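You operate a simulated robot arm through the tools that you are given. There is no shell and no other tool. Be economical: measure what you need, move in short steps, check, and stop when the job is done.

You are at the controls of a simulated robot arm. One attempt, no reset.

## Task
Tighten the belt, set the tension in the green band and seam the sleeve in the cups.
Fine: do belt and tension before you switch the cup seamer on; end with the clutch lever at stop and the switch off; leave the sleeves in the rack.

Only the result counts: the job must be done as asked and must still hold three seconds after the hand-in. Knocking over, shifting, dropping, spilling or breaking anything else fails it.

## Robot
A 7-joint arm with a two-finger parallel gripper, fixed in place. Base frame: the origin is at the foot of the arm, x ahead of it, y to its left, z up. Readings come in mm, rad, newtons and seconds.
With the tool pointing down near the work surface it reaches from about 420 to 900 mm from the base axis. Its first joint turns from -2.007 to 2.007 rad. Payload 3.91 kg.
Tool frame: the origin (TCP) lies between the finger pads and is the grasp point; the fingertips stand 30 mm ahead of it; z points along the fingers, y is the line along which they close. The gripper opens to 110 mm. The fingers are 20 mm wide and 10 mm thick; the gripper's body (48 by 112 mm) begins 55 mm behind the TCP.
Orientation is told as [roll, pitch, yaw] about the base's x, y, z axes, in that order, counted from this pose: with the fingers straight down and closing along the base's y, the tool's x points along the base's -x, its y along +y and its z along -z.

## Interface
- The arm moves only by the tool apply_moves. Its argument "plan" is a list of rows, each an object of numbers (a shift or turn left out is 0, a gripper value left out holds the last): "ax", "ay", "az": the turn, a rotation vector about the base's x, y, z in degrees; "dx", "dy", "dz": the shift along the base's x, y, z in mm; "grip": the finger opening in mm, from 0 to 110. In form: [{"ax": .., "ay": .., "az": .., "dx": .., "dy": .., "dz": .., "grip": ..}, ...]. A call has 1 to 10 rows; each row shifts and turns the commanded pose from where the row before left it. Rows are played at 5 a second. More than 50 mm and 0.15 rad between two rows, or a gripper value outside its range, and nothing of the call is played. A pose out of reach is approached as far as the arm can. The call stops where the force on the tool passes 90 N (or 10 N more than at its start, if that is more) or the arm is blocked; 0.2 s more then pass. Each finger travels about 153 mm/s and halts on what it meets, pressing with about 26 N; the grip force reading is that of the motor and also rises with nothing between the fingers. The clock runs only during rows and for 0.2 s after the last one: add rows that do not move to give the fingers time. The reply holds the time, the measured pose of the TCP, the force on the tool along the base axes, the opening and the grip force, in the units named above and with some noise, with the torque about the TCP (base axes, N m) and any sound that the robot's microphone picked up.
- Cameras (640 x 400 px; columns grow to the right, rows downward): "scene" is fixed at [218.3, -499.5, 1427.2]; the picture's right is [0.85, -0.52, 0.00], its down [-0.34, -0.56, -0.76] and it looks along [0.39, 0.65, -0.65] (base axes); focal length 354 px, centre (320, 200). "wrist" rides on the gripper at [73, 17, -103] in the tool frame; the picture's right is [-0.23, 0.97, 0.00], its down [-0.76, -0.18, -0.62] and it looks along [-0.61, -0.14, 0.78] (tool axes); focal length 222 px, centre (320, 200). There is no depth. A picture from a camera that has moved, and an enlarged one, comes with that camera's place and axes in the base frame and with its lens.
- snapshot(camera): a new picture of that camera. No time passes.
- slide_trunk(by): slides the trunk up (or, below 0, down) by that many mm; the arm rides with it, the base frame stays. It gives what a move gives, with no picture.
- inspect(camera, box): a new picture of the part [left, top, right, bottom] of that camera's present view, enlarged. No time passes.
- close_job(): hands the job in; it is judged then, once.

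Go step by step. Nothing tells you positions but the pictures and the camera data: compare them with the known pose of the tool, close in by small moves and look again before you grip or let go. The budget is 120 turns and 68 pictures, counting those below and the enlarged ones. Unless the task says otherwise, let go and move clear before handing in, and close with one line.

The tools are called as a command line: name --argument value ..., lists and objects as JSON in quotes. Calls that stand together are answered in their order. apply_moves: Moves the arm, as the interface text tells. Its arguments: {"type":"object","properties":{"plan":{"type":"array","items":{"type":"object","properties":{"ax":{"type":"number"},"ay":{"type":"number"},"az":{"type":"number"},"dx":{"type":"number"},"dy":{"type":"number"},"dz":{"type":"number"},"grip":{"type":"number"}}}}},"required":["plan"]} The other tools are called the same way: slide_trunk (by) slides the trunk up or down; snapshot (camera) takes a picture; inspect (camera, box) takes an enlarged picture of a part of a camera's view; close_job () hands the job in.

At the start:

```text
clock: 0.0
tool_pos: [360.1, 325.3, 1026.7]
ee_rot: [-0.002, 0.0, -0.017]
contact_force: [0.3, 0.5, 0.2]
wrist_torque: [0.0, 0.02, 0.04]
grip_width: 109.7
grip_force: 0.1
trunk travel left (down, up): [-750.0, 240.0]
```

scene: 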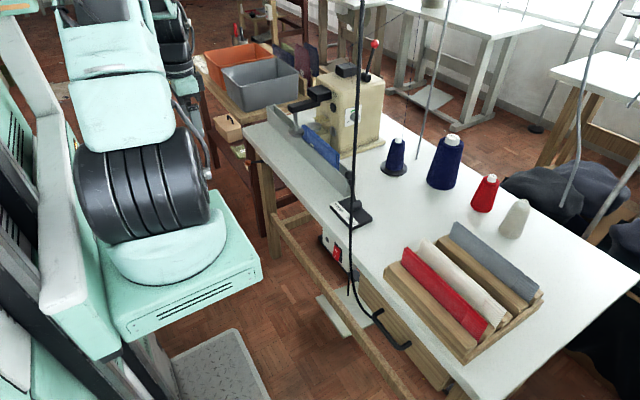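
wrist: 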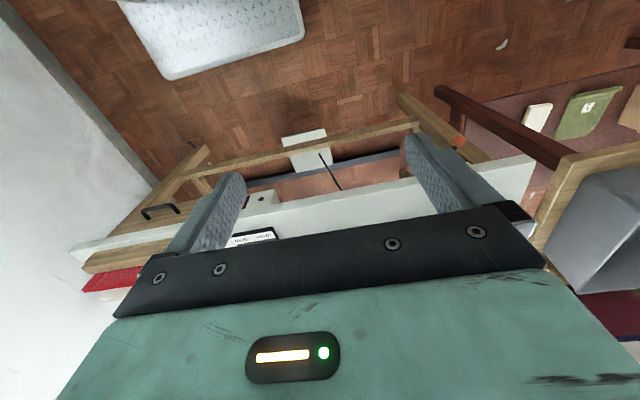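

I see a table with a cup seamer (beige machine), cones, a rack with sleeves, and a red switch under the table edge. First I look closer at the machine and the area under the table.

inspect --camera "scene" --box '[240, 20, 420, 132]'

inspect --camera "scene" --box '[280, 130, 440, 330]'

```text
3.56 times, centred on (330, 76) of scene
camera zoom: at [218.3, -499.5, 1427.2], right [0.85, -0.52, 0.0], down [-0.34, -0.56, -0.76], along [0.39, 0.65, -0.65], focal length 1258 px, centre (284, 641)
```

zoom: 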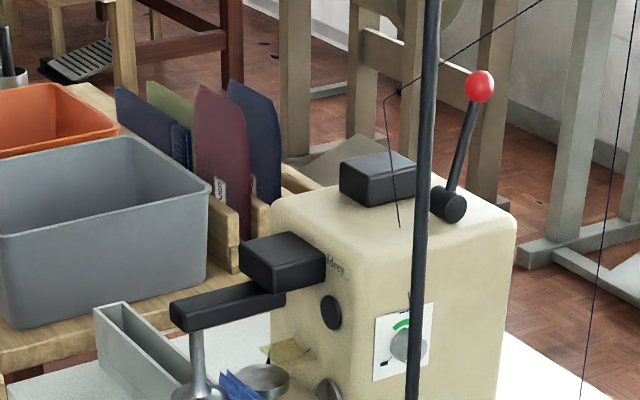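

```text
2.00 times, centred on (360, 230) of scene
camera zoom: at [218.3, -499.5, 1427.2], right [0.85, -0.52, 0.0], down [-0.34, -0.56, -0.76], along [0.39, 0.65, -0.65], focal length 708 px, centre (240, 140)
```

zoom: 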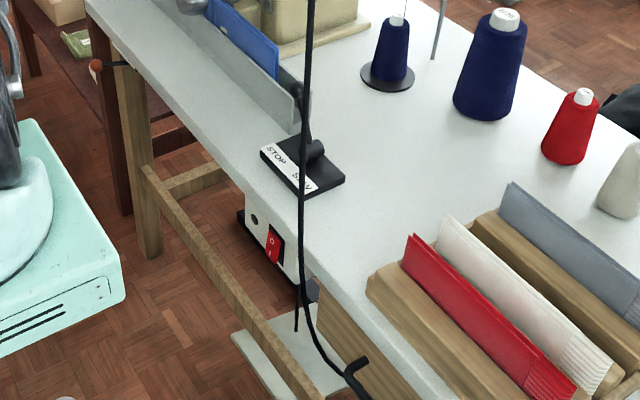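

inspect --camera "scene" --box '[330, 250, 430, 390]'

inspect --camera "scene" --box '[270, 80, 390, 155]'

inspect --camera "wrist" --box '[80, 120, 400, 300]'

```text
2.86 times, centred on (380, 320) of scene
camera zoom: at [218.3, -499.5, 1427.2], right [0.85, -0.52, 0.0], down [-0.34, -0.56, -0.76], along [0.39, 0.65, -0.65], focal length 1011 px, centre (149, -143)
```

zoom: 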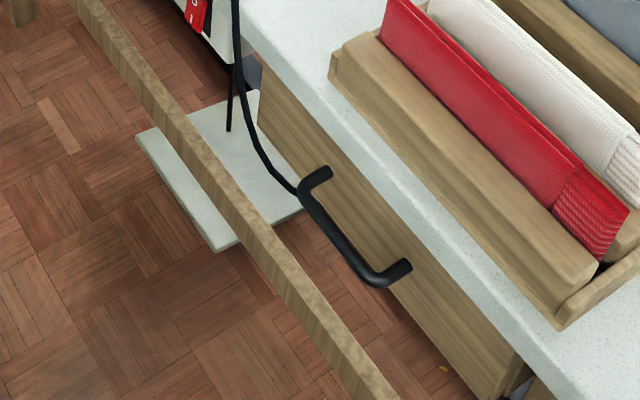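

```text
5.33 times, centred on (330, 118) of scene
camera zoom: at [218.3, -499.5, 1427.2], right [0.85, -0.52, 0.0], down [-0.34, -0.56, -0.76], along [0.39, 0.65, -0.65], focal length 1887 px, centre (267, 640)
```

zoom: 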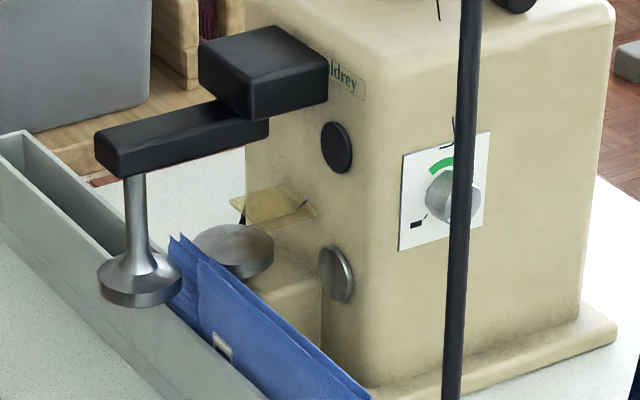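

```text
2.00 times, centred on (240, 210) of wrist
camera zoom: at [286.9, 345.0, 1132.2], right [0.24, 0.97, 0.0], down [0.76, -0.19, 0.62], along [0.6, -0.15, -0.78], focal length 444 px, centre (480, 180)
```

zoom: 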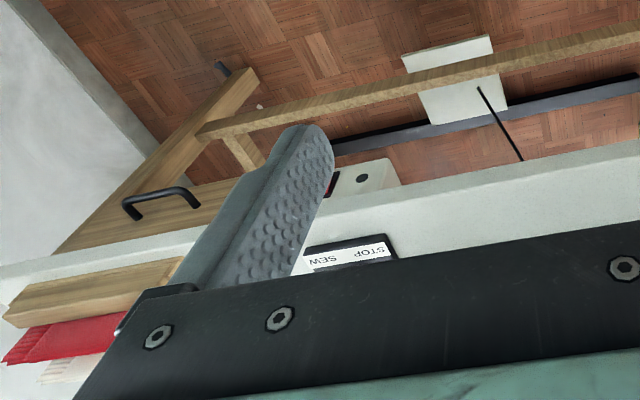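

The table top is about z=760 with its front edge at x≈578; the seamer stands around (850,400). I'll tilt the wrist to look forward at the seamer from the front.

apply_moves --plan '[{"ay": -8, "dy": 20, "dz": 20}, {"ay": -8, "dy": 20, "dz": 20}, {"ay": -8, "dy": 20, "dz": 20}, {"ay": -8, "dz": 20}, {"ay": -8, "dz": 20}]'

snapshot --camera "wrist"

snapshot --camera "scene"

```text
clock: 0.6
tool_pos: [468.3, 320.3, 1069.7]
ee_rot: [0.015, -0.269, -0.251]
contact_force: [0.1, 0.6, 1.0]
wrist_torque: [0.0, -0.02, 0.02]
grip_width: 109.9
grip_force: 0.0
trunk travel left (down, up): [-750.0, 240.0]
stopped in row 3: the arm was blocked; the commanded pose is now the measured one
```

```text
60 pictures are left
camera wrist: at [376.3, 359.8, 1153.1], right [0.45, 0.89, 0.08], down [0.5, -0.32, 0.8], along [0.74, -0.32, -0.59], focal length 222 px, centre (320, 200)
```

wrist: 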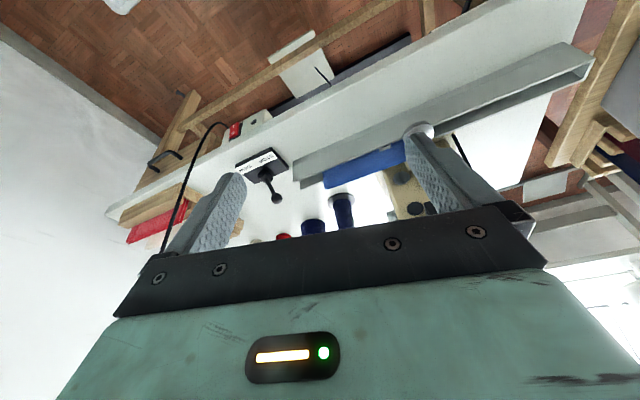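

```text
59 pictures are left
```

scene: 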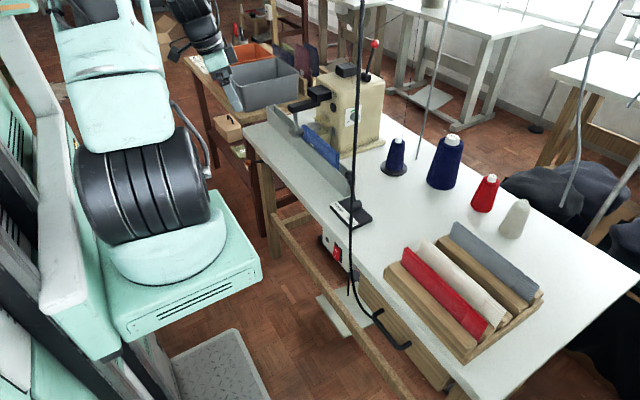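

apply_moves --plan '[{"az": 8, "dx": 10, "dy": 20}, {"az": 6, "dy": 20}, {"ay": -8, "dy": 20, "dz": 10}, {"ay": -6, "dy": 20, "dz": 10}]'

snapshot --camera "wrist"

```text
clock: 1.8
tool_pos: [505.4, 387.6, 1107.5]
ee_rot: [0.046, -0.518, -0.074]
contact_force: [-0.3, 0.3, 0.5]
wrist_torque: [0.01, -0.01, -0.03]
grip_width: 109.6
grip_force: 0.1
trunk travel left (down, up): [-750.0, 240.0]
stopped in row 4: the arm was blocked; the commanded pose is now the measured one
```

```text
58 pictures are left
camera wrist: at [391.2, 409.6, 1163.4], right [0.25, 0.96, 0.15], down [0.34, -0.23, 0.91], along [0.91, -0.17, -0.38], focal length 222 px, centre (320, 200)
```

wrist: 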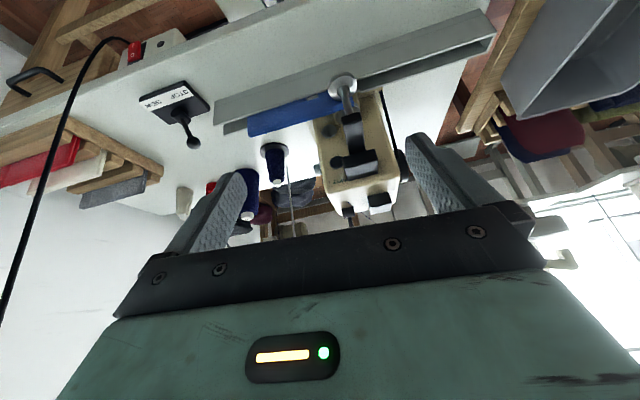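

inspect --camera "wrist" --box '[100, 20, 420, 220]'

inspect --camera "wrist" --box '[240, 60, 420, 220]'

```text
2.00 times, centred on (260, 120) of wrist
camera zoom: at [391.2, 409.6, 1163.4], right [0.25, 0.96, 0.15], down [0.34, -0.23, 0.91], along [0.91, -0.17, -0.38], focal length 444 px, centre (440, 360)
```

zoom: 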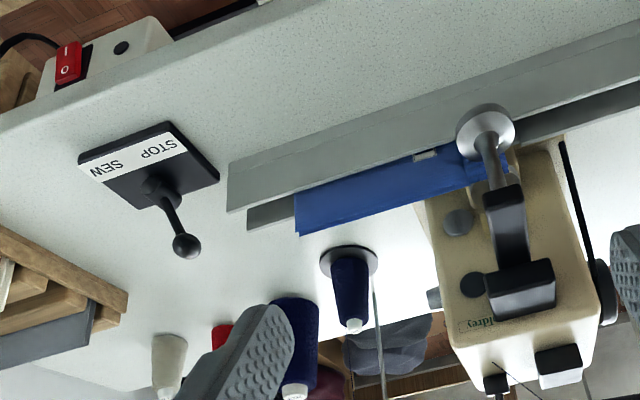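

```text
2.50 times, centred on (330, 140) of wrist
camera zoom: at [391.2, 409.6, 1163.4], right [0.25, 0.96, 0.15], down [0.34, -0.23, 0.91], along [0.91, -0.17, -0.38], focal length 555 px, centre (295, 350)
```

zoom: 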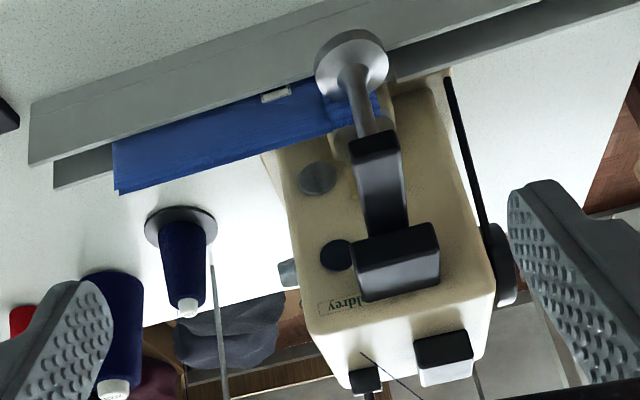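

The belt runs on the seamer's +y side from a pulley down through the table to a motor below. I'll lower the trunk in front of the table to look under it.

slide_trunk --by -350

snapshot --camera "wrist"

snapshot --camera "scene"

```text
clock: 5.2
tool_pos: [504.5, 389.9, 756.1]
ee_rot: [0.044, -0.518, -0.071]
contact_force: [0.5, 0.2, -0.2]
wrist_torque: [0.02, 0.0, -0.02]
grip_width: 110.1
grip_force: 0.1
trunk travel left (down, up): [-400.0, 590.0]
```

```text
55 pictures are left
camera wrist: at [390.2, 410.0, 812.0], right [0.24, 0.96, 0.15], down [0.34, -0.23, 0.91], along [0.91, -0.17, -0.38], focal length 222 px, centre (320, 200)
```

wrist: 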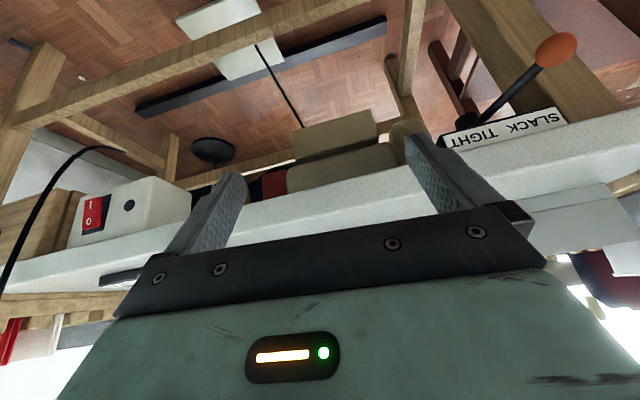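

```text
54 pictures are left
```

scene: 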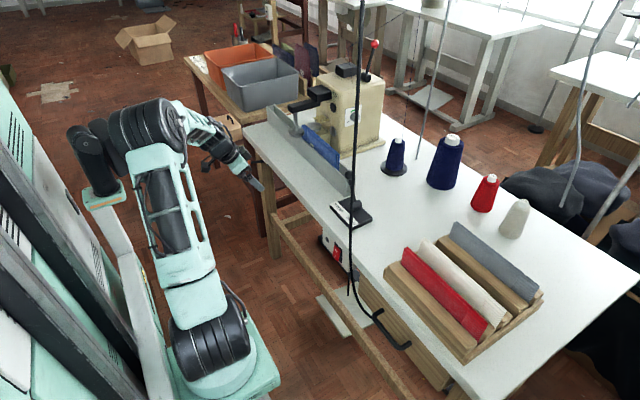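

Found a belt lever labelled SLACK/TIGHT under the front edge at the left (+y) with an orange knob, now on the SLACK side. Zooming in.

inspect --camera "wrist" --box '[400, 0, 640, 160]'

inspect --camera "wrist" --box '[0, 120, 240, 300]'

```text
2.50 times, centred on (520, 80) of wrist
camera zoom: at [390.2, 410.0, 812.0], right [0.24, 0.96, 0.15], down [0.34, -0.23, 0.91], along [0.91, -0.17, -0.38], focal length 555 px, centre (-180, 500)
```

zoom: 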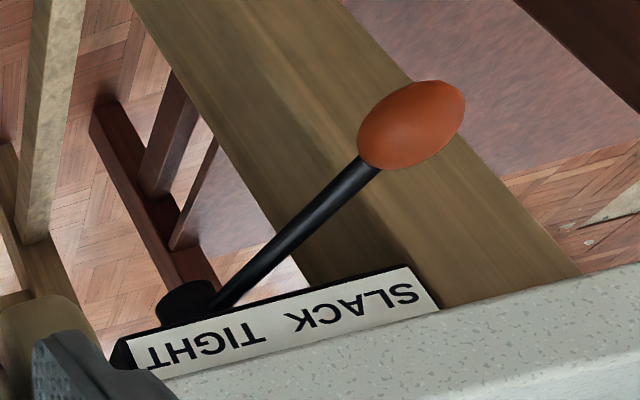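

```text
2.22 times, centred on (120, 210) of wrist
camera zoom: at [390.2, 410.0, 812.0], right [0.24, 0.96, 0.15], down [0.34, -0.23, 0.91], along [0.91, -0.17, -0.38], focal length 494 px, centre (764, 178)
```

zoom: 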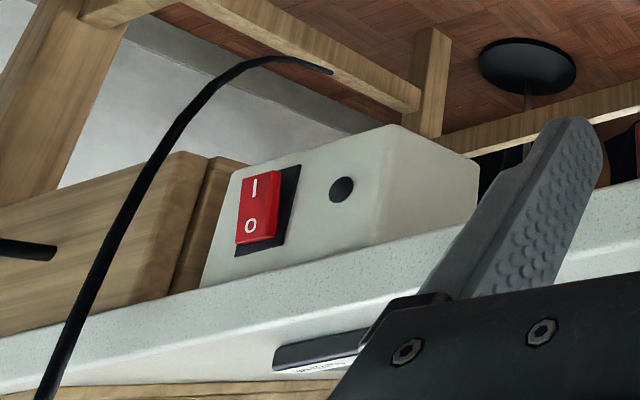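

apply_moves --plan '[{"az": 8, "dx": -10, "dz": -25}, {"az": 8, "dx": -10, "dz": -25}, {"az": 8, "dx": -10, "dz": -25}, {"az": 8, "dx": -10, "dz": -20}]'

snapshot --camera "wrist"

```text
clock: 6.5
tool_pos: [484.0, 386.2, 682.5]
ee_rot: [0.082, -0.546, 0.433]
contact_force: [0.2, 0.4, 0.5]
wrist_torque: [0.01, -0.02, 0.02]
grip_width: 110.0
grip_force: 0.0
trunk travel left (down, up): [-400.0, 590.0]
stopped in row 4: the arm was blocked; the commanded pose is now the measured one
```

```text
51 pictures are left
camera wrist: at [375.0, 345.5, 736.0], right [-0.27, 0.95, 0.19], down [0.4, -0.07, 0.91], along [0.88, 0.32, -0.36], focal length 222 px, centre (320, 200)
```

wrist: 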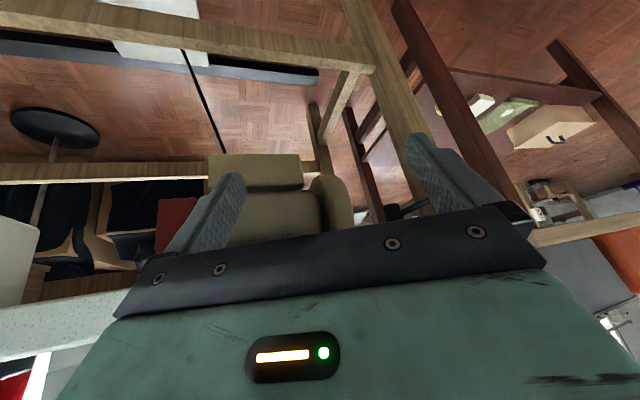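

Triangulating the two pictures, the orange ball sits near (546,582,680), in front of the table edge. I raise, straighten the yaw and go above/in front of it to look.

apply_moves --plan '[{"az": -8, "dy": 20, "dz": 40}, {"az": -8, "dy": 30, "dz": 40}, {"az": -8, "dy": 40, "dz": 40}, {"dy": 40}, {"dy": 40}]'

snapshot --camera "wrist"

```text
refused: row 3 steps farther than a row can; nothing moved
```

```text
50 pictures are left
camera wrist: at [375.0, 345.5, 736.0], right [-0.27, 0.95, 0.19], down [0.4, -0.07, 0.91], along [0.88, 0.32, -0.36], focal length 222 px, centre (320, 200)
```

wrist: 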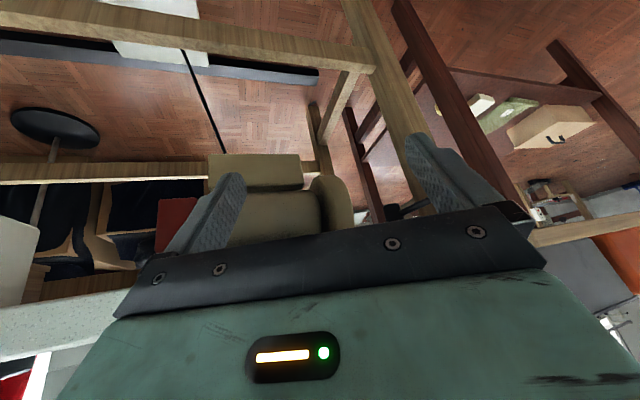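

apply_moves --plan '[{"az": -8, "dy": 20, "dz": 40}, {"az": -8, "dy": 28, "dz": 40}, {"az": -8, "dy": 35, "dz": 33}, {"dy": 40}, {"dy": 40}]'

```text
clock: 7.5
tool_pos: [501.5, 494.5, 914.7]
ee_rot: [0.301, -0.54, -0.13]
contact_force: [-1.1, -0.1, 0.5]
wrist_torque: [0.01, -0.02, 0.0]
grip_width: 109.9
grip_force: 0.0
trunk travel left (down, up): [-400.0, 590.0]
stopped in row 5: the arm was blocked; the commanded pose is now the measured one
```

snapshot --camera "scene"

snapshot --camera "wrist"

```text
49 pictures are left
```

scene: 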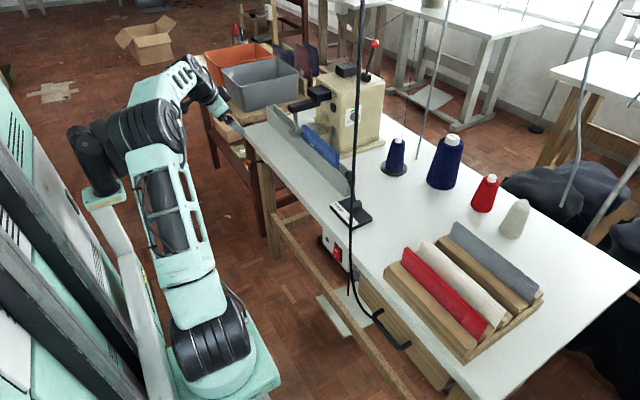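

```text
48 pictures are left
camera wrist: at [384.7, 494.8, 968.7], right [0.17, 0.92, 0.36], down [0.33, -0.4, 0.86], along [0.93, -0.02, -0.36], focal length 222 px, centre (320, 200)
```

wrist: 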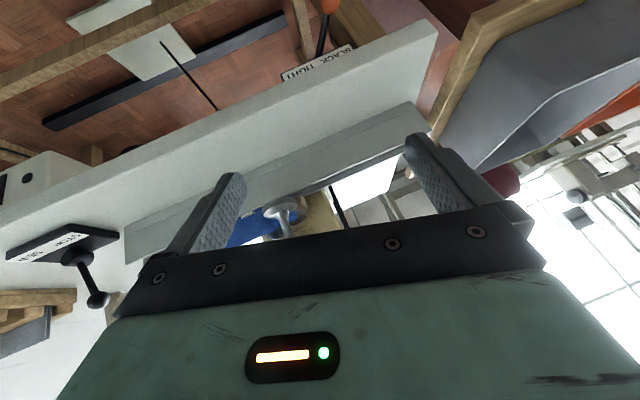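

The elbow folds too far when the tool is tilted forward this close in. I'll straighten the tool to nearly vertical and re-check.

apply_moves --plan '[{"az": 7.4, "dx": 5}, {"ay": 7}, {"ay": 7}, {"ay": 5}, {"ax": -8}, {"ax": -8}]'

```text
clock: 8.9
tool_pos: [504.5, 494.1, 914.3]
ee_rot: [0.017, -0.2, 0.06]
contact_force: [-1.1, -0.1, 0.6]
wrist_torque: [-0.03, -0.01, 0.0]
grip_width: 110.0
grip_force: 0.1
trunk travel left (down, up): [-400.0, 590.0]
```

apply_moves --plan '[{"az": -3.4, "dy": 30, "dz": -30}, {"dy": 30, "dz": -30}, {"dy": 28, "dz": -30}, {"dz": -30}]'

snapshot --camera "wrist"

```text
clock: 9.9
tool_pos: [492.7, 539.7, 790.6]
ee_rot: [0.018, -0.199, 0.002]
contact_force: [0.1, 0.0, 0.7]
wrist_torque: [0.02, 0.01, 0.02]
grip_width: 110.0
grip_force: 0.0
out of reach, approached as far as the arm can: row 1, 2, 3
trunk travel left (down, up): [-400.0, 590.0]
```

```text
47 pictures are left
camera wrist: at [400.5, 556.1, 879.3], right [0.22, 0.97, 0.06], down [0.62, -0.19, 0.76], along [0.75, -0.13, -0.65], focal length 222 px, centre (320, 200)
```

wrist: 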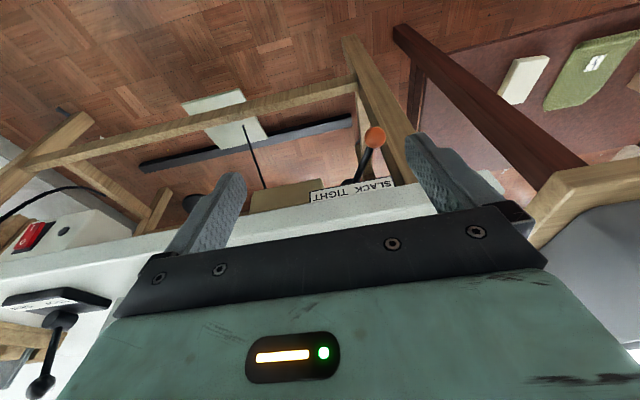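

slide_trunk --by 150

apply_moves --plan '[{"dx": 20, "dy": 24, "dz": -35}, {"dx": 20, "dy": 24, "dz": -35}, {"dz": -40}, {"dz": -40}]'

```text
clock: 11.6
tool_pos: [492.7, 540.5, 938.9]
ee_rot: [0.016, -0.2, 0.002]
contact_force: [-0.4, 0.0, 0.3]
wrist_torque: [0.02, 0.03, 0.01]
grip_width: 110.0
grip_force: 0.0
trunk travel left (down, up): [-550.0, 440.0]
```

```text
clock: 12.6
tool_pos: [518.0, 552.4, 794.7]
ee_rot: [0.018, -0.199, 0.0]
contact_force: [0.1, 0.2, 0.1]
wrist_torque: [0.0, 0.01, 0.01]
grip_width: 109.9
grip_force: 0.0
out of reach, approached as far as the arm can: row 1, 2
trunk travel left (down, up): [-550.0, 440.0]
```

apply_moves --plan '[{"dy": 20}, {"dx": 10, "dy": 16}, {"dx": 10}]'

snapshot --camera "wrist"

```text
clock: 13.4
tool_pos: [523.4, 557.5, 793.3]
ee_rot: [0.017, -0.198, 0.003]
contact_force: [0.1, -0.1, 0.0]
wrist_torque: [-0.01, 0.02, 0.01]
grip_width: 109.7
grip_force: 0.0
out of reach, approached as far as the arm can: row 1, 2, 3
trunk travel left (down, up): [-550.0, 440.0]
```

```text
46 pictures are left
camera wrist: at [430.5, 574.0, 882.2], right [0.22, 0.97, 0.06], down [0.62, -0.19, 0.76], along [0.75, -0.13, -0.65], focal length 222 px, centre (320, 200)
```

wrist: 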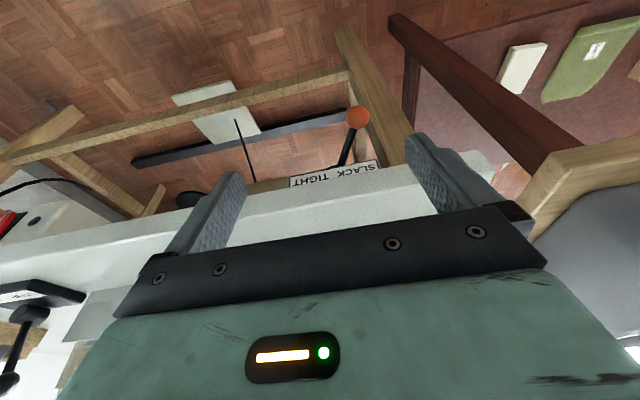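

I only need the +y finger on the far side of the ball; with the gripper fully open the present y already straddles it. Descending straight and then forward.

apply_moves --plan '[{"dz": -40}, {"dz": -40}, {"dz": -25}]'

snapshot --camera "wrist"

```text
clock: 14.2
tool_pos: [520.5, 553.0, 688.3]
ee_rot: [0.018, -0.198, 0.002]
contact_force: [0.8, -0.1, 0.6]
wrist_torque: [0.01, 0.02, 0.03]
grip_width: 110.0
grip_force: 0.0
out of reach, approached as far as the arm can: row 3
trunk travel left (down, up): [-550.0, 440.0]
```

```text
45 pictures are left
camera wrist: at [428.5, 569.3, 777.8], right [0.22, 0.97, 0.06], down [0.62, -0.19, 0.76], along [0.75, -0.13, -0.65], focal length 222 px, centre (320, 200)
```

wrist: 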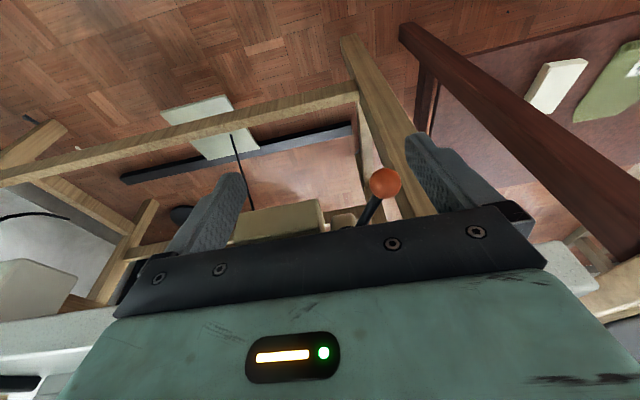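

apply_moves --plan '[{"dx": 8, "dy": 4}, {"dx": 8, "dy": 4}, {"dx": 6}]'

snapshot --camera "wrist"

```text
clock: 15.0
tool_pos: [536.9, 547.1, 691.5]
ee_rot: [0.018, -0.198, 0.002]
contact_force: [-0.3, 0.8, 0.4]
wrist_torque: [0.01, -0.03, 0.01]
grip_width: 109.8
grip_force: 0.1
out of reach, approached as far as the arm can: row 1, 2
trunk travel left (down, up): [-550.0, 440.0]
```

```text
44 pictures are left
camera wrist: at [444.7, 563.2, 779.7], right [0.22, 0.97, 0.06], down [0.62, -0.19, 0.76], along [0.75, -0.13, -0.65], focal length 222 px, centre (320, 200)
```

wrist: 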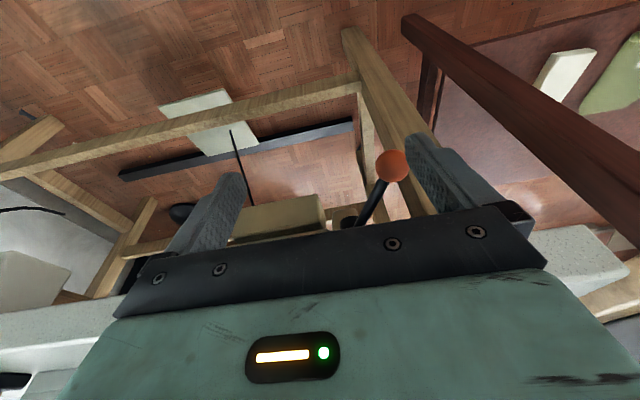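

apply_moves --plan '[{"dy": -12}, {"dy": -12}, {"dy": -12}]'

snapshot --camera "wrist"

```text
clock: 15.8
tool_pos: [548.3, 539.6, 687.6]
ee_rot: [0.017, -0.196, 0.003]
contact_force: [-2.0, 1.4, 1.9]
wrist_torque: [0.12, 0.05, 0.13]
grip_width: 110.3
grip_force: 0.0
out of reach, approached as far as the arm can: row 1, 2, 3
trunk travel left (down, up): [-550.0, 440.0]
```

```text
43 pictures are left
camera wrist: at [456.4, 554.9, 776.9], right [0.22, 0.97, 0.06], down [0.63, -0.19, 0.76], along [0.75, -0.13, -0.65], focal length 222 px, centre (320, 200)
```

wrist: 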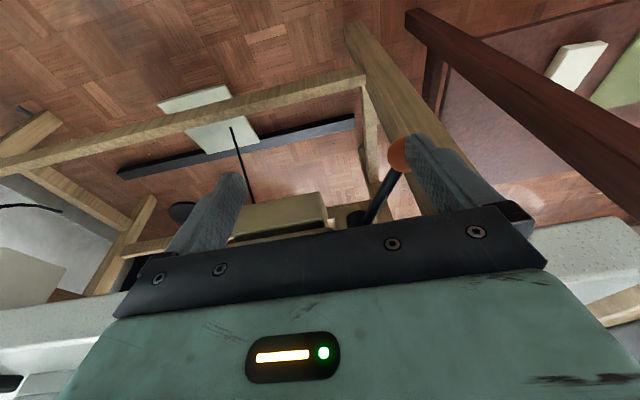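

The arm is at its radius limit (~770 mm) and my commanded pose ran ahead of it; I bring the command back to the measured pose, then push the ball toward −y (TIGHT).

apply_moves --plan '[{"dx": -20, "dy": -45}, {"dx": -21, "dy": -45}, {"dy": -8}]'

```text
clock: 16.6
tool_pos: [548.5, 538.9, 687.8]
ee_rot: [0.023, -0.199, 0.002]
contact_force: [-14.4, -0.3, 28.1]
wrist_torque: [1.75, 0.01, 0.56]
grip_width: 109.5
grip_force: 0.0
out of reach, approached as far as the arm can: row 1, 2, 3
trunk travel left (down, up): [-550.0, 440.0]
```

snapshot --camera "wrist"

```text
42 pictures are left
camera wrist: at [456.5, 554.3, 776.2], right [0.22, 0.97, 0.07], down [0.62, -0.19, 0.76], along [0.75, -0.12, -0.65], focal length 222 px, centre (320, 200)
```

wrist: 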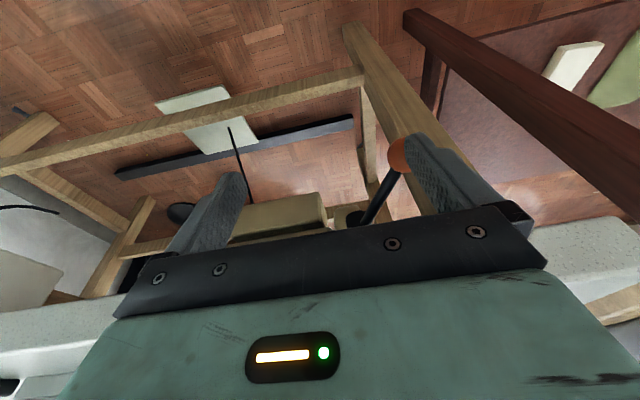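

The finger is behind the ball rather than beside it. I back off, and raise the trunk so the arm gains reach.

apply_moves --plan '[{"dx": -15}, {"dx": -20, "dz": 5}, {"dz": 30}]'

slide_trunk --by 200

apply_moves --plan '[{"dz": -50}, {"dz": -50}, {"dz": -50}, {"dz": -50}]'

```text
clock: 17.4
tool_pos: [523.2, 552.5, 713.8]
ee_rot: [0.013, -0.198, 0.002]
contact_force: [-0.3, -0.1, -0.2]
wrist_torque: [0.02, 0.02, 0.02]
grip_width: 110.0
grip_force: 0.0
out of reach, approached as far as the arm can: row 1, 2, 3
trunk travel left (down, up): [-550.0, 440.0]
```

```text
clock: 19.6
tool_pos: [522.1, 552.4, 915.0]
ee_rot: [0.015, -0.196, 0.002]
contact_force: [0.4, 0.7, -0.4]
wrist_torque: [-0.01, 0.0, -0.01]
grip_width: 110.1
grip_force: 0.0
trunk travel left (down, up): [-750.0, 240.0]
```

```text
clock: 20.6
tool_pos: [506.2, 519.6, 738.4]
ee_rot: [0.018, -0.198, 0.002]
contact_force: [-0.1, 0.0, -0.6]
wrist_torque: [-0.01, -0.01, -0.01]
grip_width: 110.2
grip_force: 0.2
out of reach, approached as far as the arm can: row 2, 3, 4
trunk travel left (down, up): [-750.0, 240.0]
```

apply_moves --plan '[{"dx": -30, "dy": -30, "dz": 30}, {"dx": -20, "dy": -30, "dz": 30}]'

```text
refused: row 1 steps farther than a row can; nothing moved
```

apply_moves --plan '[{"dx": -25, "dy": -25, "dz": 30}, {"dx": -20, "dy": -30, "dz": 30}]'

```text
clock: 21.2
tool_pos: [489.8, 535.9, 768.7]
ee_rot: [0.014, -0.197, 0.001]
contact_force: [-0.1, -0.6, 0.5]
wrist_torque: [-0.01, 0.0, 0.01]
grip_width: 110.1
grip_force: 0.0
out of reach, approached as far as the arm can: row 1, 2
trunk travel left (down, up): [-750.0, 240.0]
```

apply_moves --plan '[{"dx": -25, "dy": -30, "dz": 20}, {"dx": -25, "dy": -30, "dz": 20}]'

```text
clock: 21.8
tool_pos: [471.0, 545.6, 781.8]
ee_rot: [0.015, -0.197, 0.0]
contact_force: [0.6, 0.6, 0.5]
wrist_torque: [0.0, 0.04, -0.03]
grip_width: 109.9
grip_force: 0.2
out of reach, approached as far as the arm can: row 1, 2
trunk travel left (down, up): [-750.0, 240.0]
```

apply_moves --plan '[{"dy": -45}, {"dy": -45}]'

```text
clock: 22.4
tool_pos: [493.8, 531.5, 762.5]
ee_rot: [0.014, -0.197, 0.003]
contact_force: [0.0, 0.9, -0.6]
wrist_torque: [0.0, 0.01, -0.01]
grip_width: 110.0
grip_force: 0.0
out of reach, approached as far as the arm can: row 1, 2
trunk travel left (down, up): [-750.0, 240.0]
```

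The commanded pose apparently does not follow the trunk; I re-sync by commanding upward until the arm follows one-to-one.

apply_moves --plan '[{"dz": 45}, {"dz": 45}, {"dz": 45}]'

apply_moves --plan '[{"dz": 20}]'

```text
clock: 23.2
tool_pos: [502.3, 556.2, 890.6]
ee_rot: [0.011, -0.194, 0.001]
contact_force: [-0.9, 0.5, -0.6]
wrist_torque: [-0.04, 0.04, -0.02]
grip_width: 110.2
grip_force: 0.0
out of reach, approached as far as the arm can: row 1, 2, 3
trunk travel left (down, up): [-750.0, 240.0]
```

```text
clock: 23.6
tool_pos: [502.6, 559.2, 910.4]
ee_rot: [0.015, -0.198, 0.001]
contact_force: [0.2, -0.6, -0.6]
wrist_torque: [-0.02, 0.0, -0.03]
grip_width: 110.0
grip_force: 0.0
trunk travel left (down, up): [-750.0, 240.0]
```

apply_moves --plan '[{"dx": 15}, {"dx": 15}, {"dx": 15}, {"dx": 15}]'

```text
clock: 24.6
tool_pos: [555.2, 540.7, 913.0]
ee_rot: [0.013, -0.199, 0.001]
contact_force: [0.4, 0.1, 0.2]
wrist_torque: [-0.01, -0.03, -0.01]
grip_width: 110.2
grip_force: 0.1
out of reach, approached as far as the arm can: row 2, 3, 4
trunk travel left (down, up): [-750.0, 240.0]
```

apply_moves --plan '[{"dx": -15}]'

apply_moves --plan '[{"ay": 6}, {"ay": 5.5}]'

```text
clock: 25.0
tool_pos: [539.4, 541.0, 912.6]
ee_rot: [0.015, -0.199, 0.001]
contact_force: [0.3, 0.4, 0.1]
wrist_torque: [-0.03, 0.02, -0.03]
grip_width: 109.9
grip_force: 0.1
trunk travel left (down, up): [-750.0, 240.0]
```

```text
clock: 25.6
tool_pos: [533.8, 530.4, 914.1]
ee_rot: [0.015, 0.004, 0.002]
contact_force: [-0.1, 0.4, -1.4]
wrist_torque: [-0.01, -0.03, -0.01]
grip_width: 109.9
grip_force: 0.0
out of reach, approached as far as the arm can: row 1, 2
trunk travel left (down, up): [-750.0, 240.0]
```

The arm is simply near full extension toward +y; tilting the tool toward +y (roll +20°) gains reach. I back x off, tilt, then lower the trunk.

apply_moves --plan '[{"dx": -20, "ay": -6}, {"dx": -20, "ay": -6}, {"ax": 7}, {"ax": 7, "dy": 15}, {"ax": 6, "dy": 15}]'

slide_trunk --by -200

snapshot --camera "wrist"

```text
clock: 26.8
tool_pos: [494.6, 560.2, 914.4]
ee_rot: [0.374, -0.196, -0.071]
contact_force: [-0.4, -0.5, -0.3]
wrist_torque: [-0.01, 0.01, 0.05]
grip_width: 110.0
grip_force: 0.1
trunk travel left (down, up): [-750.0, 240.0]
```

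```text
clock: 29.0
tool_pos: [495.9, 561.0, 713.6]
ee_rot: [0.372, -0.195, -0.068]
contact_force: [-0.5, -0.5, 0.4]
wrist_torque: [0.0, 0.01, 0.01]
grip_width: 110.2
grip_force: 0.0
trunk travel left (down, up): [-550.0, 440.0]
```

```text
41 pictures are left
camera wrist: at [402.3, 546.9, 802.1], right [0.22, 0.89, 0.39], down [0.62, -0.44, 0.65], along [0.76, 0.1, -0.65], focal length 222 px, centre (320, 200)
```

wrist: 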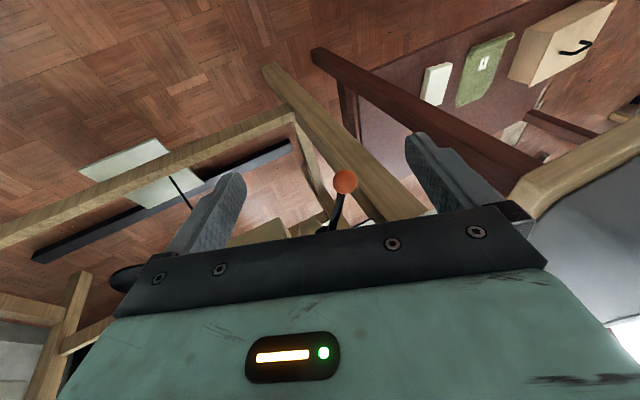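

apply_moves --plan '[{"dy": 15, "dz": -15}, {"dy": 10, "dz": -15}, {"dx": 14}, {"dx": 14}, {"dx": 12}]'

snapshot --camera "wrist"

```text
clock: 30.2
tool_pos: [535.5, 585.6, 682.5]
ee_rot: [0.372, -0.196, -0.07]
contact_force: [-0.2, 0.2, 0.1]
wrist_torque: [0.02, 0.01, 0.01]
grip_width: 110.2
grip_force: 0.0
trunk travel left (down, up): [-550.0, 440.0]
```

```text
40 pictures are left
camera wrist: at [442.4, 571.7, 771.6], right [0.22, 0.89, 0.39], down [0.62, -0.44, 0.65], along [0.76, 0.1, -0.65], focal length 222 px, centre (320, 200)
```

wrist: 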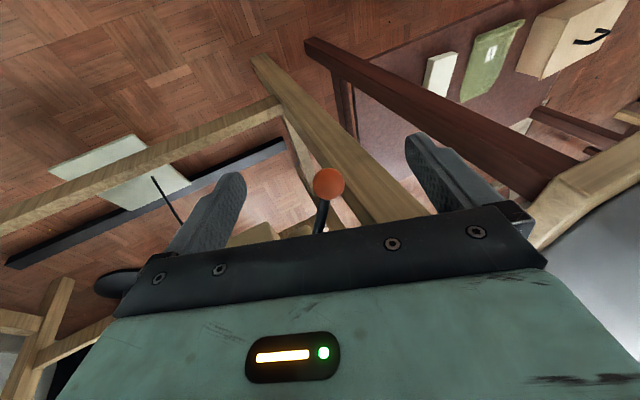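

Wide-baseline triangulation puts the ball at (563,600,660). I tilt the tool a bit more forward for edge clearance and move onto it.

apply_moves --plan '[{"ay": -8, "dz": -8}, {"dy": 10, "dz": -10}, {"dx": 10, "dy": 2}, {"dx": 10}]'

snapshot --camera "wrist"

```text
clock: 31.2
tool_pos: [556.0, 598.2, 665.9]
ee_rot: [0.382, -0.334, -0.072]
contact_force: [0.0, 0.3, 0.3]
wrist_torque: [-0.01, -0.01, 0.02]
grip_width: 109.8
grip_force: 0.1
trunk travel left (down, up): [-550.0, 440.0]
```

```text
39 pictures are left
camera wrist: at [450.8, 583.7, 740.1], right [0.16, 0.89, 0.42], down [0.52, -0.44, 0.73], along [0.84, 0.1, -0.54], focal length 222 px, centre (320, 200)
```

wrist: 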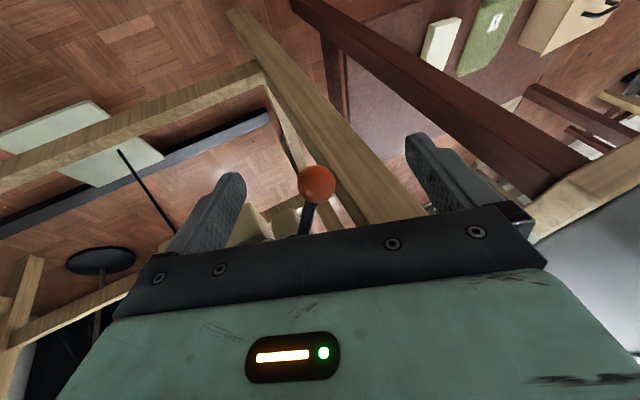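

apply_moves --plan '[{"grip": 44}, {}, {}]'

snapshot --camera "wrist"

```text
clock: 32.0
tool_pos: [554.9, 598.4, 665.3]
ee_rot: [0.382, -0.334, -0.075]
contact_force: [-1.4, -0.2, 0.1]
wrist_torque: [0.02, 0.01, 0.01]
grip_width: 43.9
grip_force: 0.0
trunk travel left (down, up): [-550.0, 440.0]
```

```text
38 pictures are left
camera wrist: at [451.1, 583.5, 740.0], right [0.16, 0.89, 0.42], down [0.52, -0.44, 0.73], along [0.84, 0.1, -0.54], focal length 222 px, centre (320, 200)
```

wrist: 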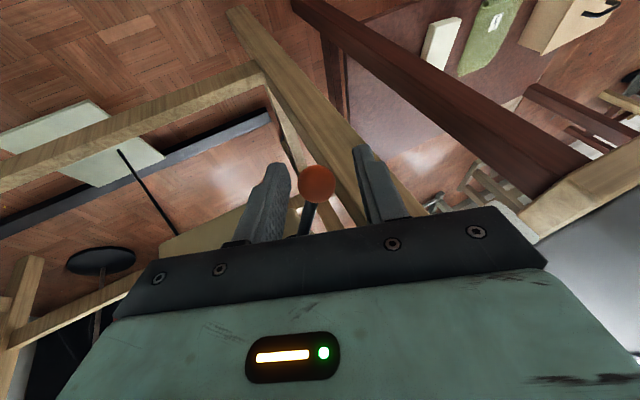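

apply_moves --plan '[{"dy": -12}, {"dy": -12}, {"dy": -12, "dx": -3}]'

snapshot --camera "wrist"

```text
clock: 32.8
tool_pos: [552.2, 561.8, 666.8]
ee_rot: [0.382, -0.334, -0.072]
contact_force: [0.4, 1.6, 0.3]
wrist_torque: [0.03, 0.01, 0.06]
grip_width: 44.7
grip_force: 0.5
trunk travel left (down, up): [-550.0, 440.0]
```

```text
37 pictures are left
camera wrist: at [448.1, 547.8, 740.4], right [0.16, 0.89, 0.42], down [0.52, -0.44, 0.73], along [0.84, 0.1, -0.54], focal length 222 px, centre (320, 200)
```

wrist: 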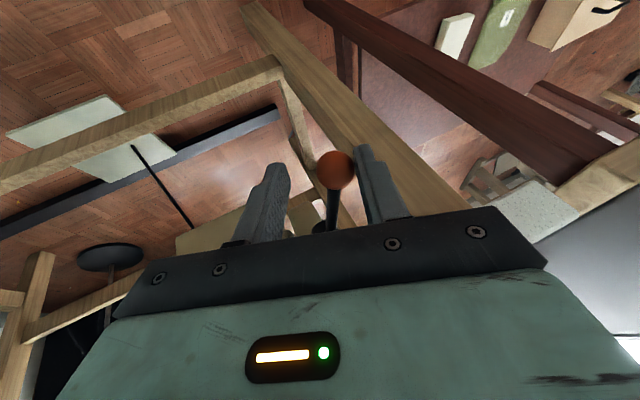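

The lever follows; the ball dips lower mid-swing. Continue −y, a little lower.

apply_moves --plan '[{"dy": -8, "dz": -8}, {"dy": -10}, {"dy": -10}]'

snapshot --camera "wrist"

```text
clock: 33.6
tool_pos: [553.0, 534.1, 657.5]
ee_rot: [0.382, -0.336, -0.073]
contact_force: [0.8, -0.7, 0.0]
wrist_torque: [-0.05, -0.03, -0.02]
grip_width: 44.3
grip_force: 0.4
trunk travel left (down, up): [-550.0, 440.0]
```

```text
36 pictures are left
camera wrist: at [448.1, 519.6, 732.2], right [0.16, 0.89, 0.42], down [0.52, -0.44, 0.73], along [0.84, 0.1, -0.54], focal length 222 px, centre (320, 200)
```

wrist: 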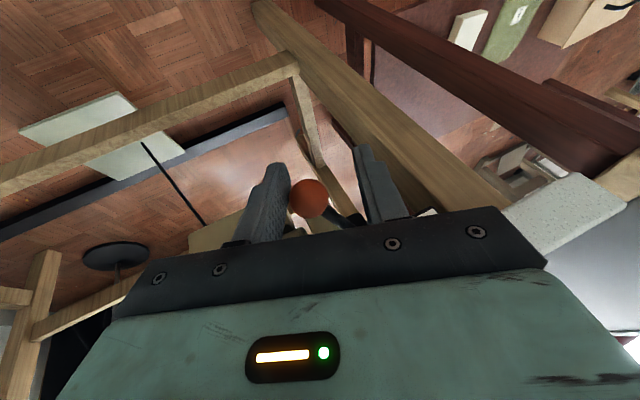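

apply_moves --plan '[{"dy": -10, "dz": 3}, {"dy": -10, "dz": 3}, {"dy": -8, "dz": 3}]'

snapshot --camera "wrist"

```text
clock: 34.4
tool_pos: [552.0, 506.6, 666.2]
ee_rot: [0.384, -0.333, -0.075]
contact_force: [0.7, -0.5, -0.9]
wrist_torque: [0.02, 0.01, -0.02]
grip_width: 44.1
grip_force: 0.1
trunk travel left (down, up): [-550.0, 440.0]
```

```text
35 pictures are left
camera wrist: at [448.5, 491.9, 741.7], right [0.16, 0.89, 0.42], down [0.52, -0.44, 0.73], along [0.84, 0.1, -0.54], focal length 222 px, centre (320, 200)
```

wrist: 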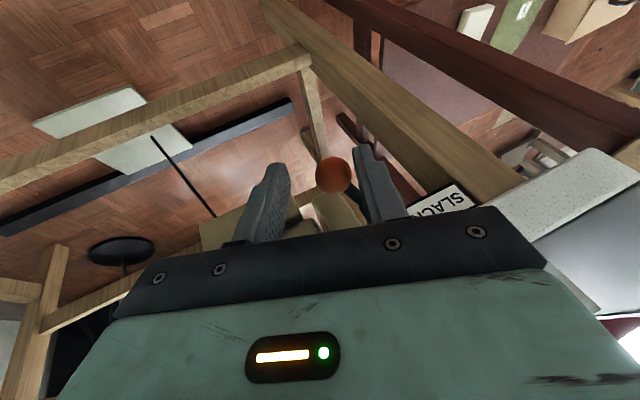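

apply_moves --plan '[{"dy": -8}, {"dy": -6}, {}]'

```text
clock: 35.2
tool_pos: [552.5, 495.7, 669.6]
ee_rot: [0.387, -0.336, -0.071]
contact_force: [-1.3, 20.0, 6.3]
wrist_torque: [0.46, 0.01, 0.46]
grip_width: 54.3
grip_force: 10.7
trunk travel left (down, up): [-550.0, 440.0]
```

The lever reached its stop at TIGHT (20 N reaction). Backing off to clear and verifying.

apply_moves --plan '[{"dy": 12, "grip": 44}, {"dx": -25, "grip": 60}, {"dx": -25}, {"dz": 40}, {"dz": 40}]'

snapshot --camera "wrist"

```text
clock: 36.4
tool_pos: [503.3, 504.7, 744.4]
ee_rot: [0.38, -0.334, -0.074]
contact_force: [0.2, 0.5, -0.4]
wrist_torque: [-0.03, 0.01, -0.02]
grip_width: 60.2
grip_force: 0.1
trunk travel left (down, up): [-550.0, 440.0]
```

```text
34 pictures are left
camera wrist: at [398.6, 490.3, 820.5], right [0.16, 0.89, 0.42], down [0.52, -0.44, 0.73], along [0.84, 0.1, -0.54], focal length 222 px, centre (320, 200)
```

wrist: 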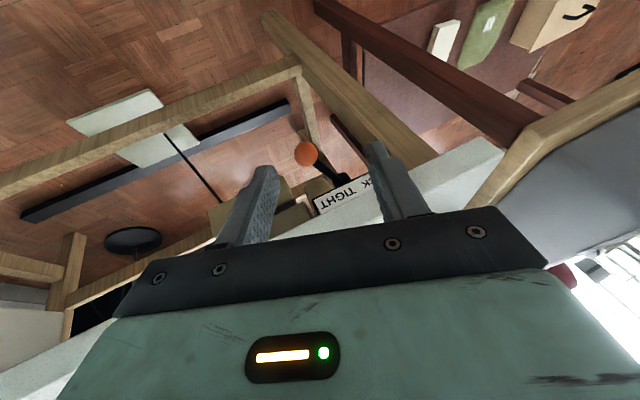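

The lever stands at TIGHT. Next the tension dial on the seamer's −y face (≈(850,340,910)); a black power cable hangs near (583,−31), so I keep the arm on its +y side. Raise the trunk, straighten the tool, and turn it to look along +y.

slide_trunk --by 250

apply_moves --plan '[{"az": 4, "dz": 20, "dx": -10}, {"ay": 7, "dz": 20}, {"ay": 7, "dz": 20}, {"ay": 5, "dz": 20}, {"ax": -7.5, "dy": -30}, {"ax": -7.5, "dy": -30}, {"ax": -7, "dy": -30}, {"az": 8, "dy": -30}, {"az": 8, "dy": -30}, {"az": 8, "dy": -30}]'

```text
clock: 39.0
tool_pos: [503.6, 504.7, 995.2]
ee_rot: [0.382, -0.334, -0.074]
contact_force: [-0.5, 0.5, 0.0]
wrist_torque: [0.0, -0.02, 0.0]
grip_width: 60.1
grip_force: 0.0
trunk travel left (down, up): [-800.0, 190.0]
```

```text
clock: 41.2
tool_pos: [492.2, 323.9, 1076.5]
ee_rot: [-0.005, -0.003, 0.42]
contact_force: [-0.6, 1.1, 0.7]
wrist_torque: [-0.06, -0.01, 0.01]
grip_width: 60.3
grip_force: 0.0
trunk travel left (down, up): [-800.0, 190.0]
```

apply_moves --plan '[{"az": 8.2, "dx": 20, "dy": -12}, {"az": 8.2, "dx": 25, "dy": -12}, {"az": 8.2, "dx": 25, "dy": -12}, {"az": 8.2, "dx": 25, "dy": -12}, {"az": 8.2, "dx": 25, "dy": -12}, {"az": 8.2, "dx": 25, "dy": -12}, {"az": 8.2, "dx": 25, "dy": -12}, {"az": 8.2, "dx": 25, "dy": -12}, {"ax": 8}, {"ax": 8}]'

snapshot --camera "wrist"

snapshot --camera "scene"

```text
clock: 43.4
tool_pos: [686.4, 229.2, 1075.8]
ee_rot: [-0.001, -0.285, 1.565]
contact_force: [-0.6, 0.3, -0.5]
wrist_torque: [-0.03, 0.01, -0.02]
grip_width: 60.1
grip_force: 0.1
trunk travel left (down, up): [-800.0, 190.0]
```

```text
33 pictures are left
camera wrist: at [668.8, 132.0, 1156.9], right [-0.97, 0.23, 0.06], down [0.18, 0.56, 0.81], along [0.15, 0.8, -0.58], focal length 222 px, centre (320, 200)
```

wrist: 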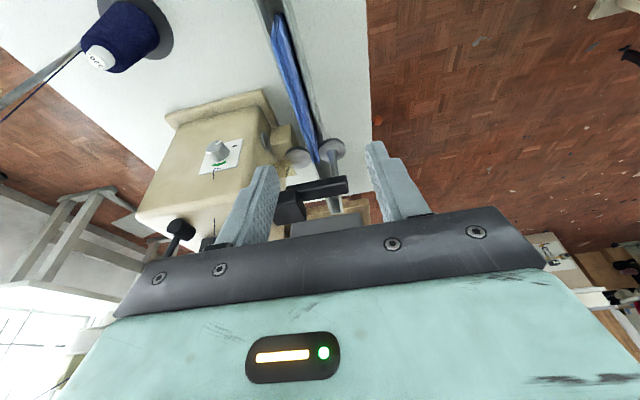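

```text
32 pictures are left
```

scene: 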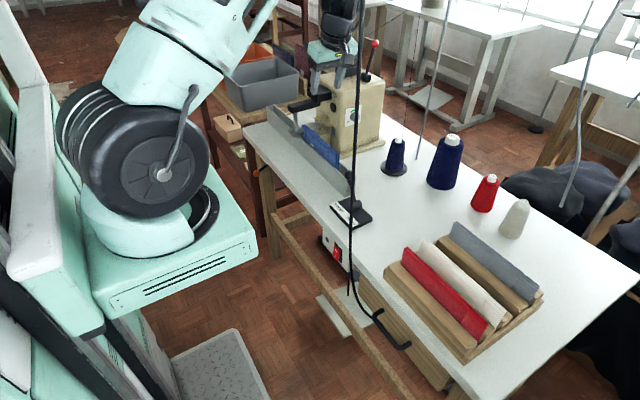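

inspect --camera "wrist" --box '[170, 120, 270, 190]'

```text
5.71 times, centred on (220, 155) of wrist
camera zoom: at [668.8, 132.0, 1156.9], right [-0.97, 0.23, 0.06], down [0.18, 0.56, 0.81], along [0.15, 0.8, -0.58], focal length 1269 px, centre (891, 457)
```

zoom: 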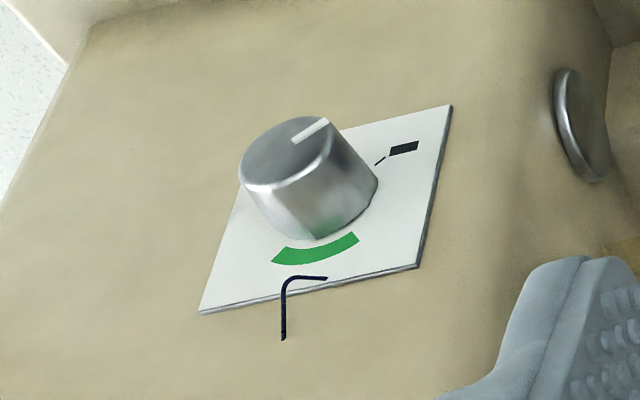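

The dial pointer sits at the low end (8 o'clock from the front) and the green band is centred at 12 o'clock, so about +120° clockwise is needed. Knob centre ≈ (849,327,889). Tilting the tool to point along +y and approaching to a standoff.

apply_moves --plan '[{"ax": 8, "dx": 20, "dz": -10}, {"ax": 8, "dx": 25, "dz": -15}, {"ax": 8, "dx": 25, "dz": -20}, {"ax": 8, "dx": 25, "dz": -25}, {"ax": 8, "dx": 25, "dz": -25}, {"ax": 8, "dx": 25, "dz": -25}, {"dx": 18, "dz": -25}]'

snapshot --camera "wrist"

snapshot --camera "scene"

```text
clock: 45.0
tool_pos: [850.6, 228.7, 931.2]
ee_rot: [0.01, -1.122, 1.553]
contact_force: [-0.4, -0.2, 0.2]
wrist_torque: [-0.01, -0.01, 0.01]
grip_width: 60.1
grip_force: 0.1
trunk travel left (down, up): [-800.0, 190.0]
```

```text
30 pictures are left
camera wrist: at [832.3, 104.8, 912.4], right [-0.97, 0.11, 0.21], down [0.18, -0.23, 0.96], along [0.15, 0.97, 0.21], focal length 222 px, centre (320, 200)
```

wrist: 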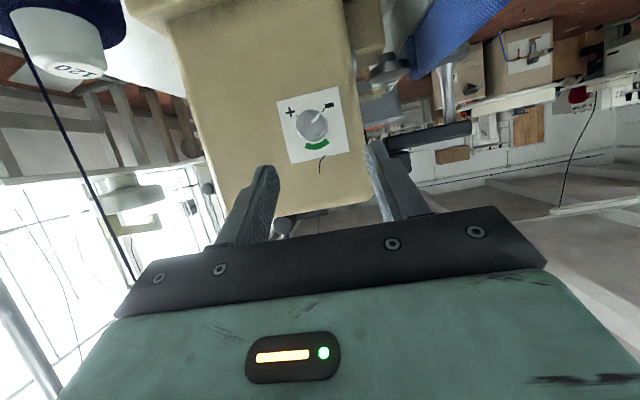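

```text
29 pictures are left
```

scene: 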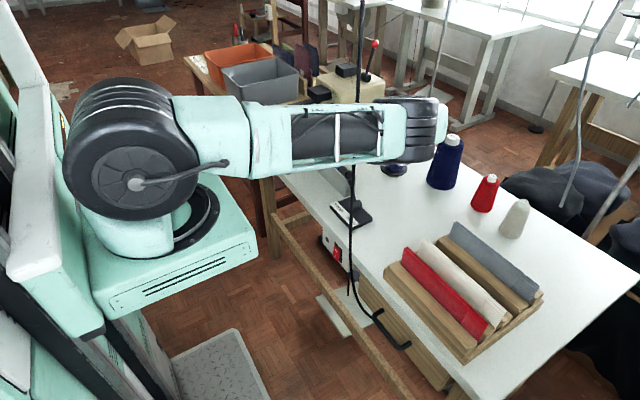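

apply_moves --plan '[{"dx": 4, "dy": 15, "dz": -10}, {"dy": 15, "dz": -10}, {"dy": 15, "dz": -7}]'

inspect --camera "wrist" --box '[220, 60, 420, 220]'

```text
clock: 45.8
tool_pos: [853.0, 271.6, 903.5]
ee_rot: [0.014, -1.12, 1.55]
contact_force: [-0.3, 0.7, 0.6]
wrist_torque: [0.0, 0.01, 0.02]
grip_width: 59.8
grip_force: 0.2
trunk travel left (down, up): [-800.0, 190.0]
```

```text
2.50 times, centred on (320, 140) of wrist
camera zoom: at [835.6, 149.5, 884.9], right [-0.97, 0.11, 0.21], down [0.18, -0.23, 0.96], along [0.15, 0.97, 0.2], focal length 555 px, centre (320, 350)
```

zoom: 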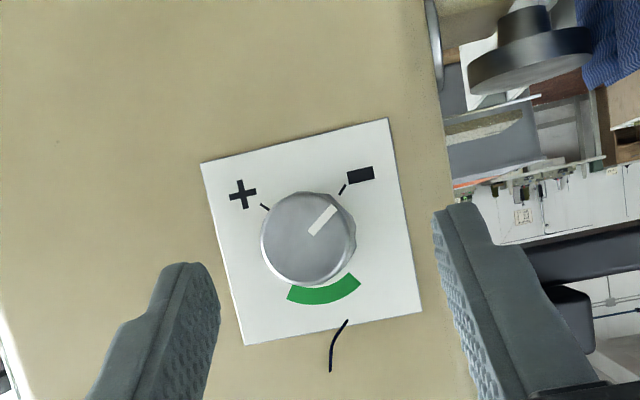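

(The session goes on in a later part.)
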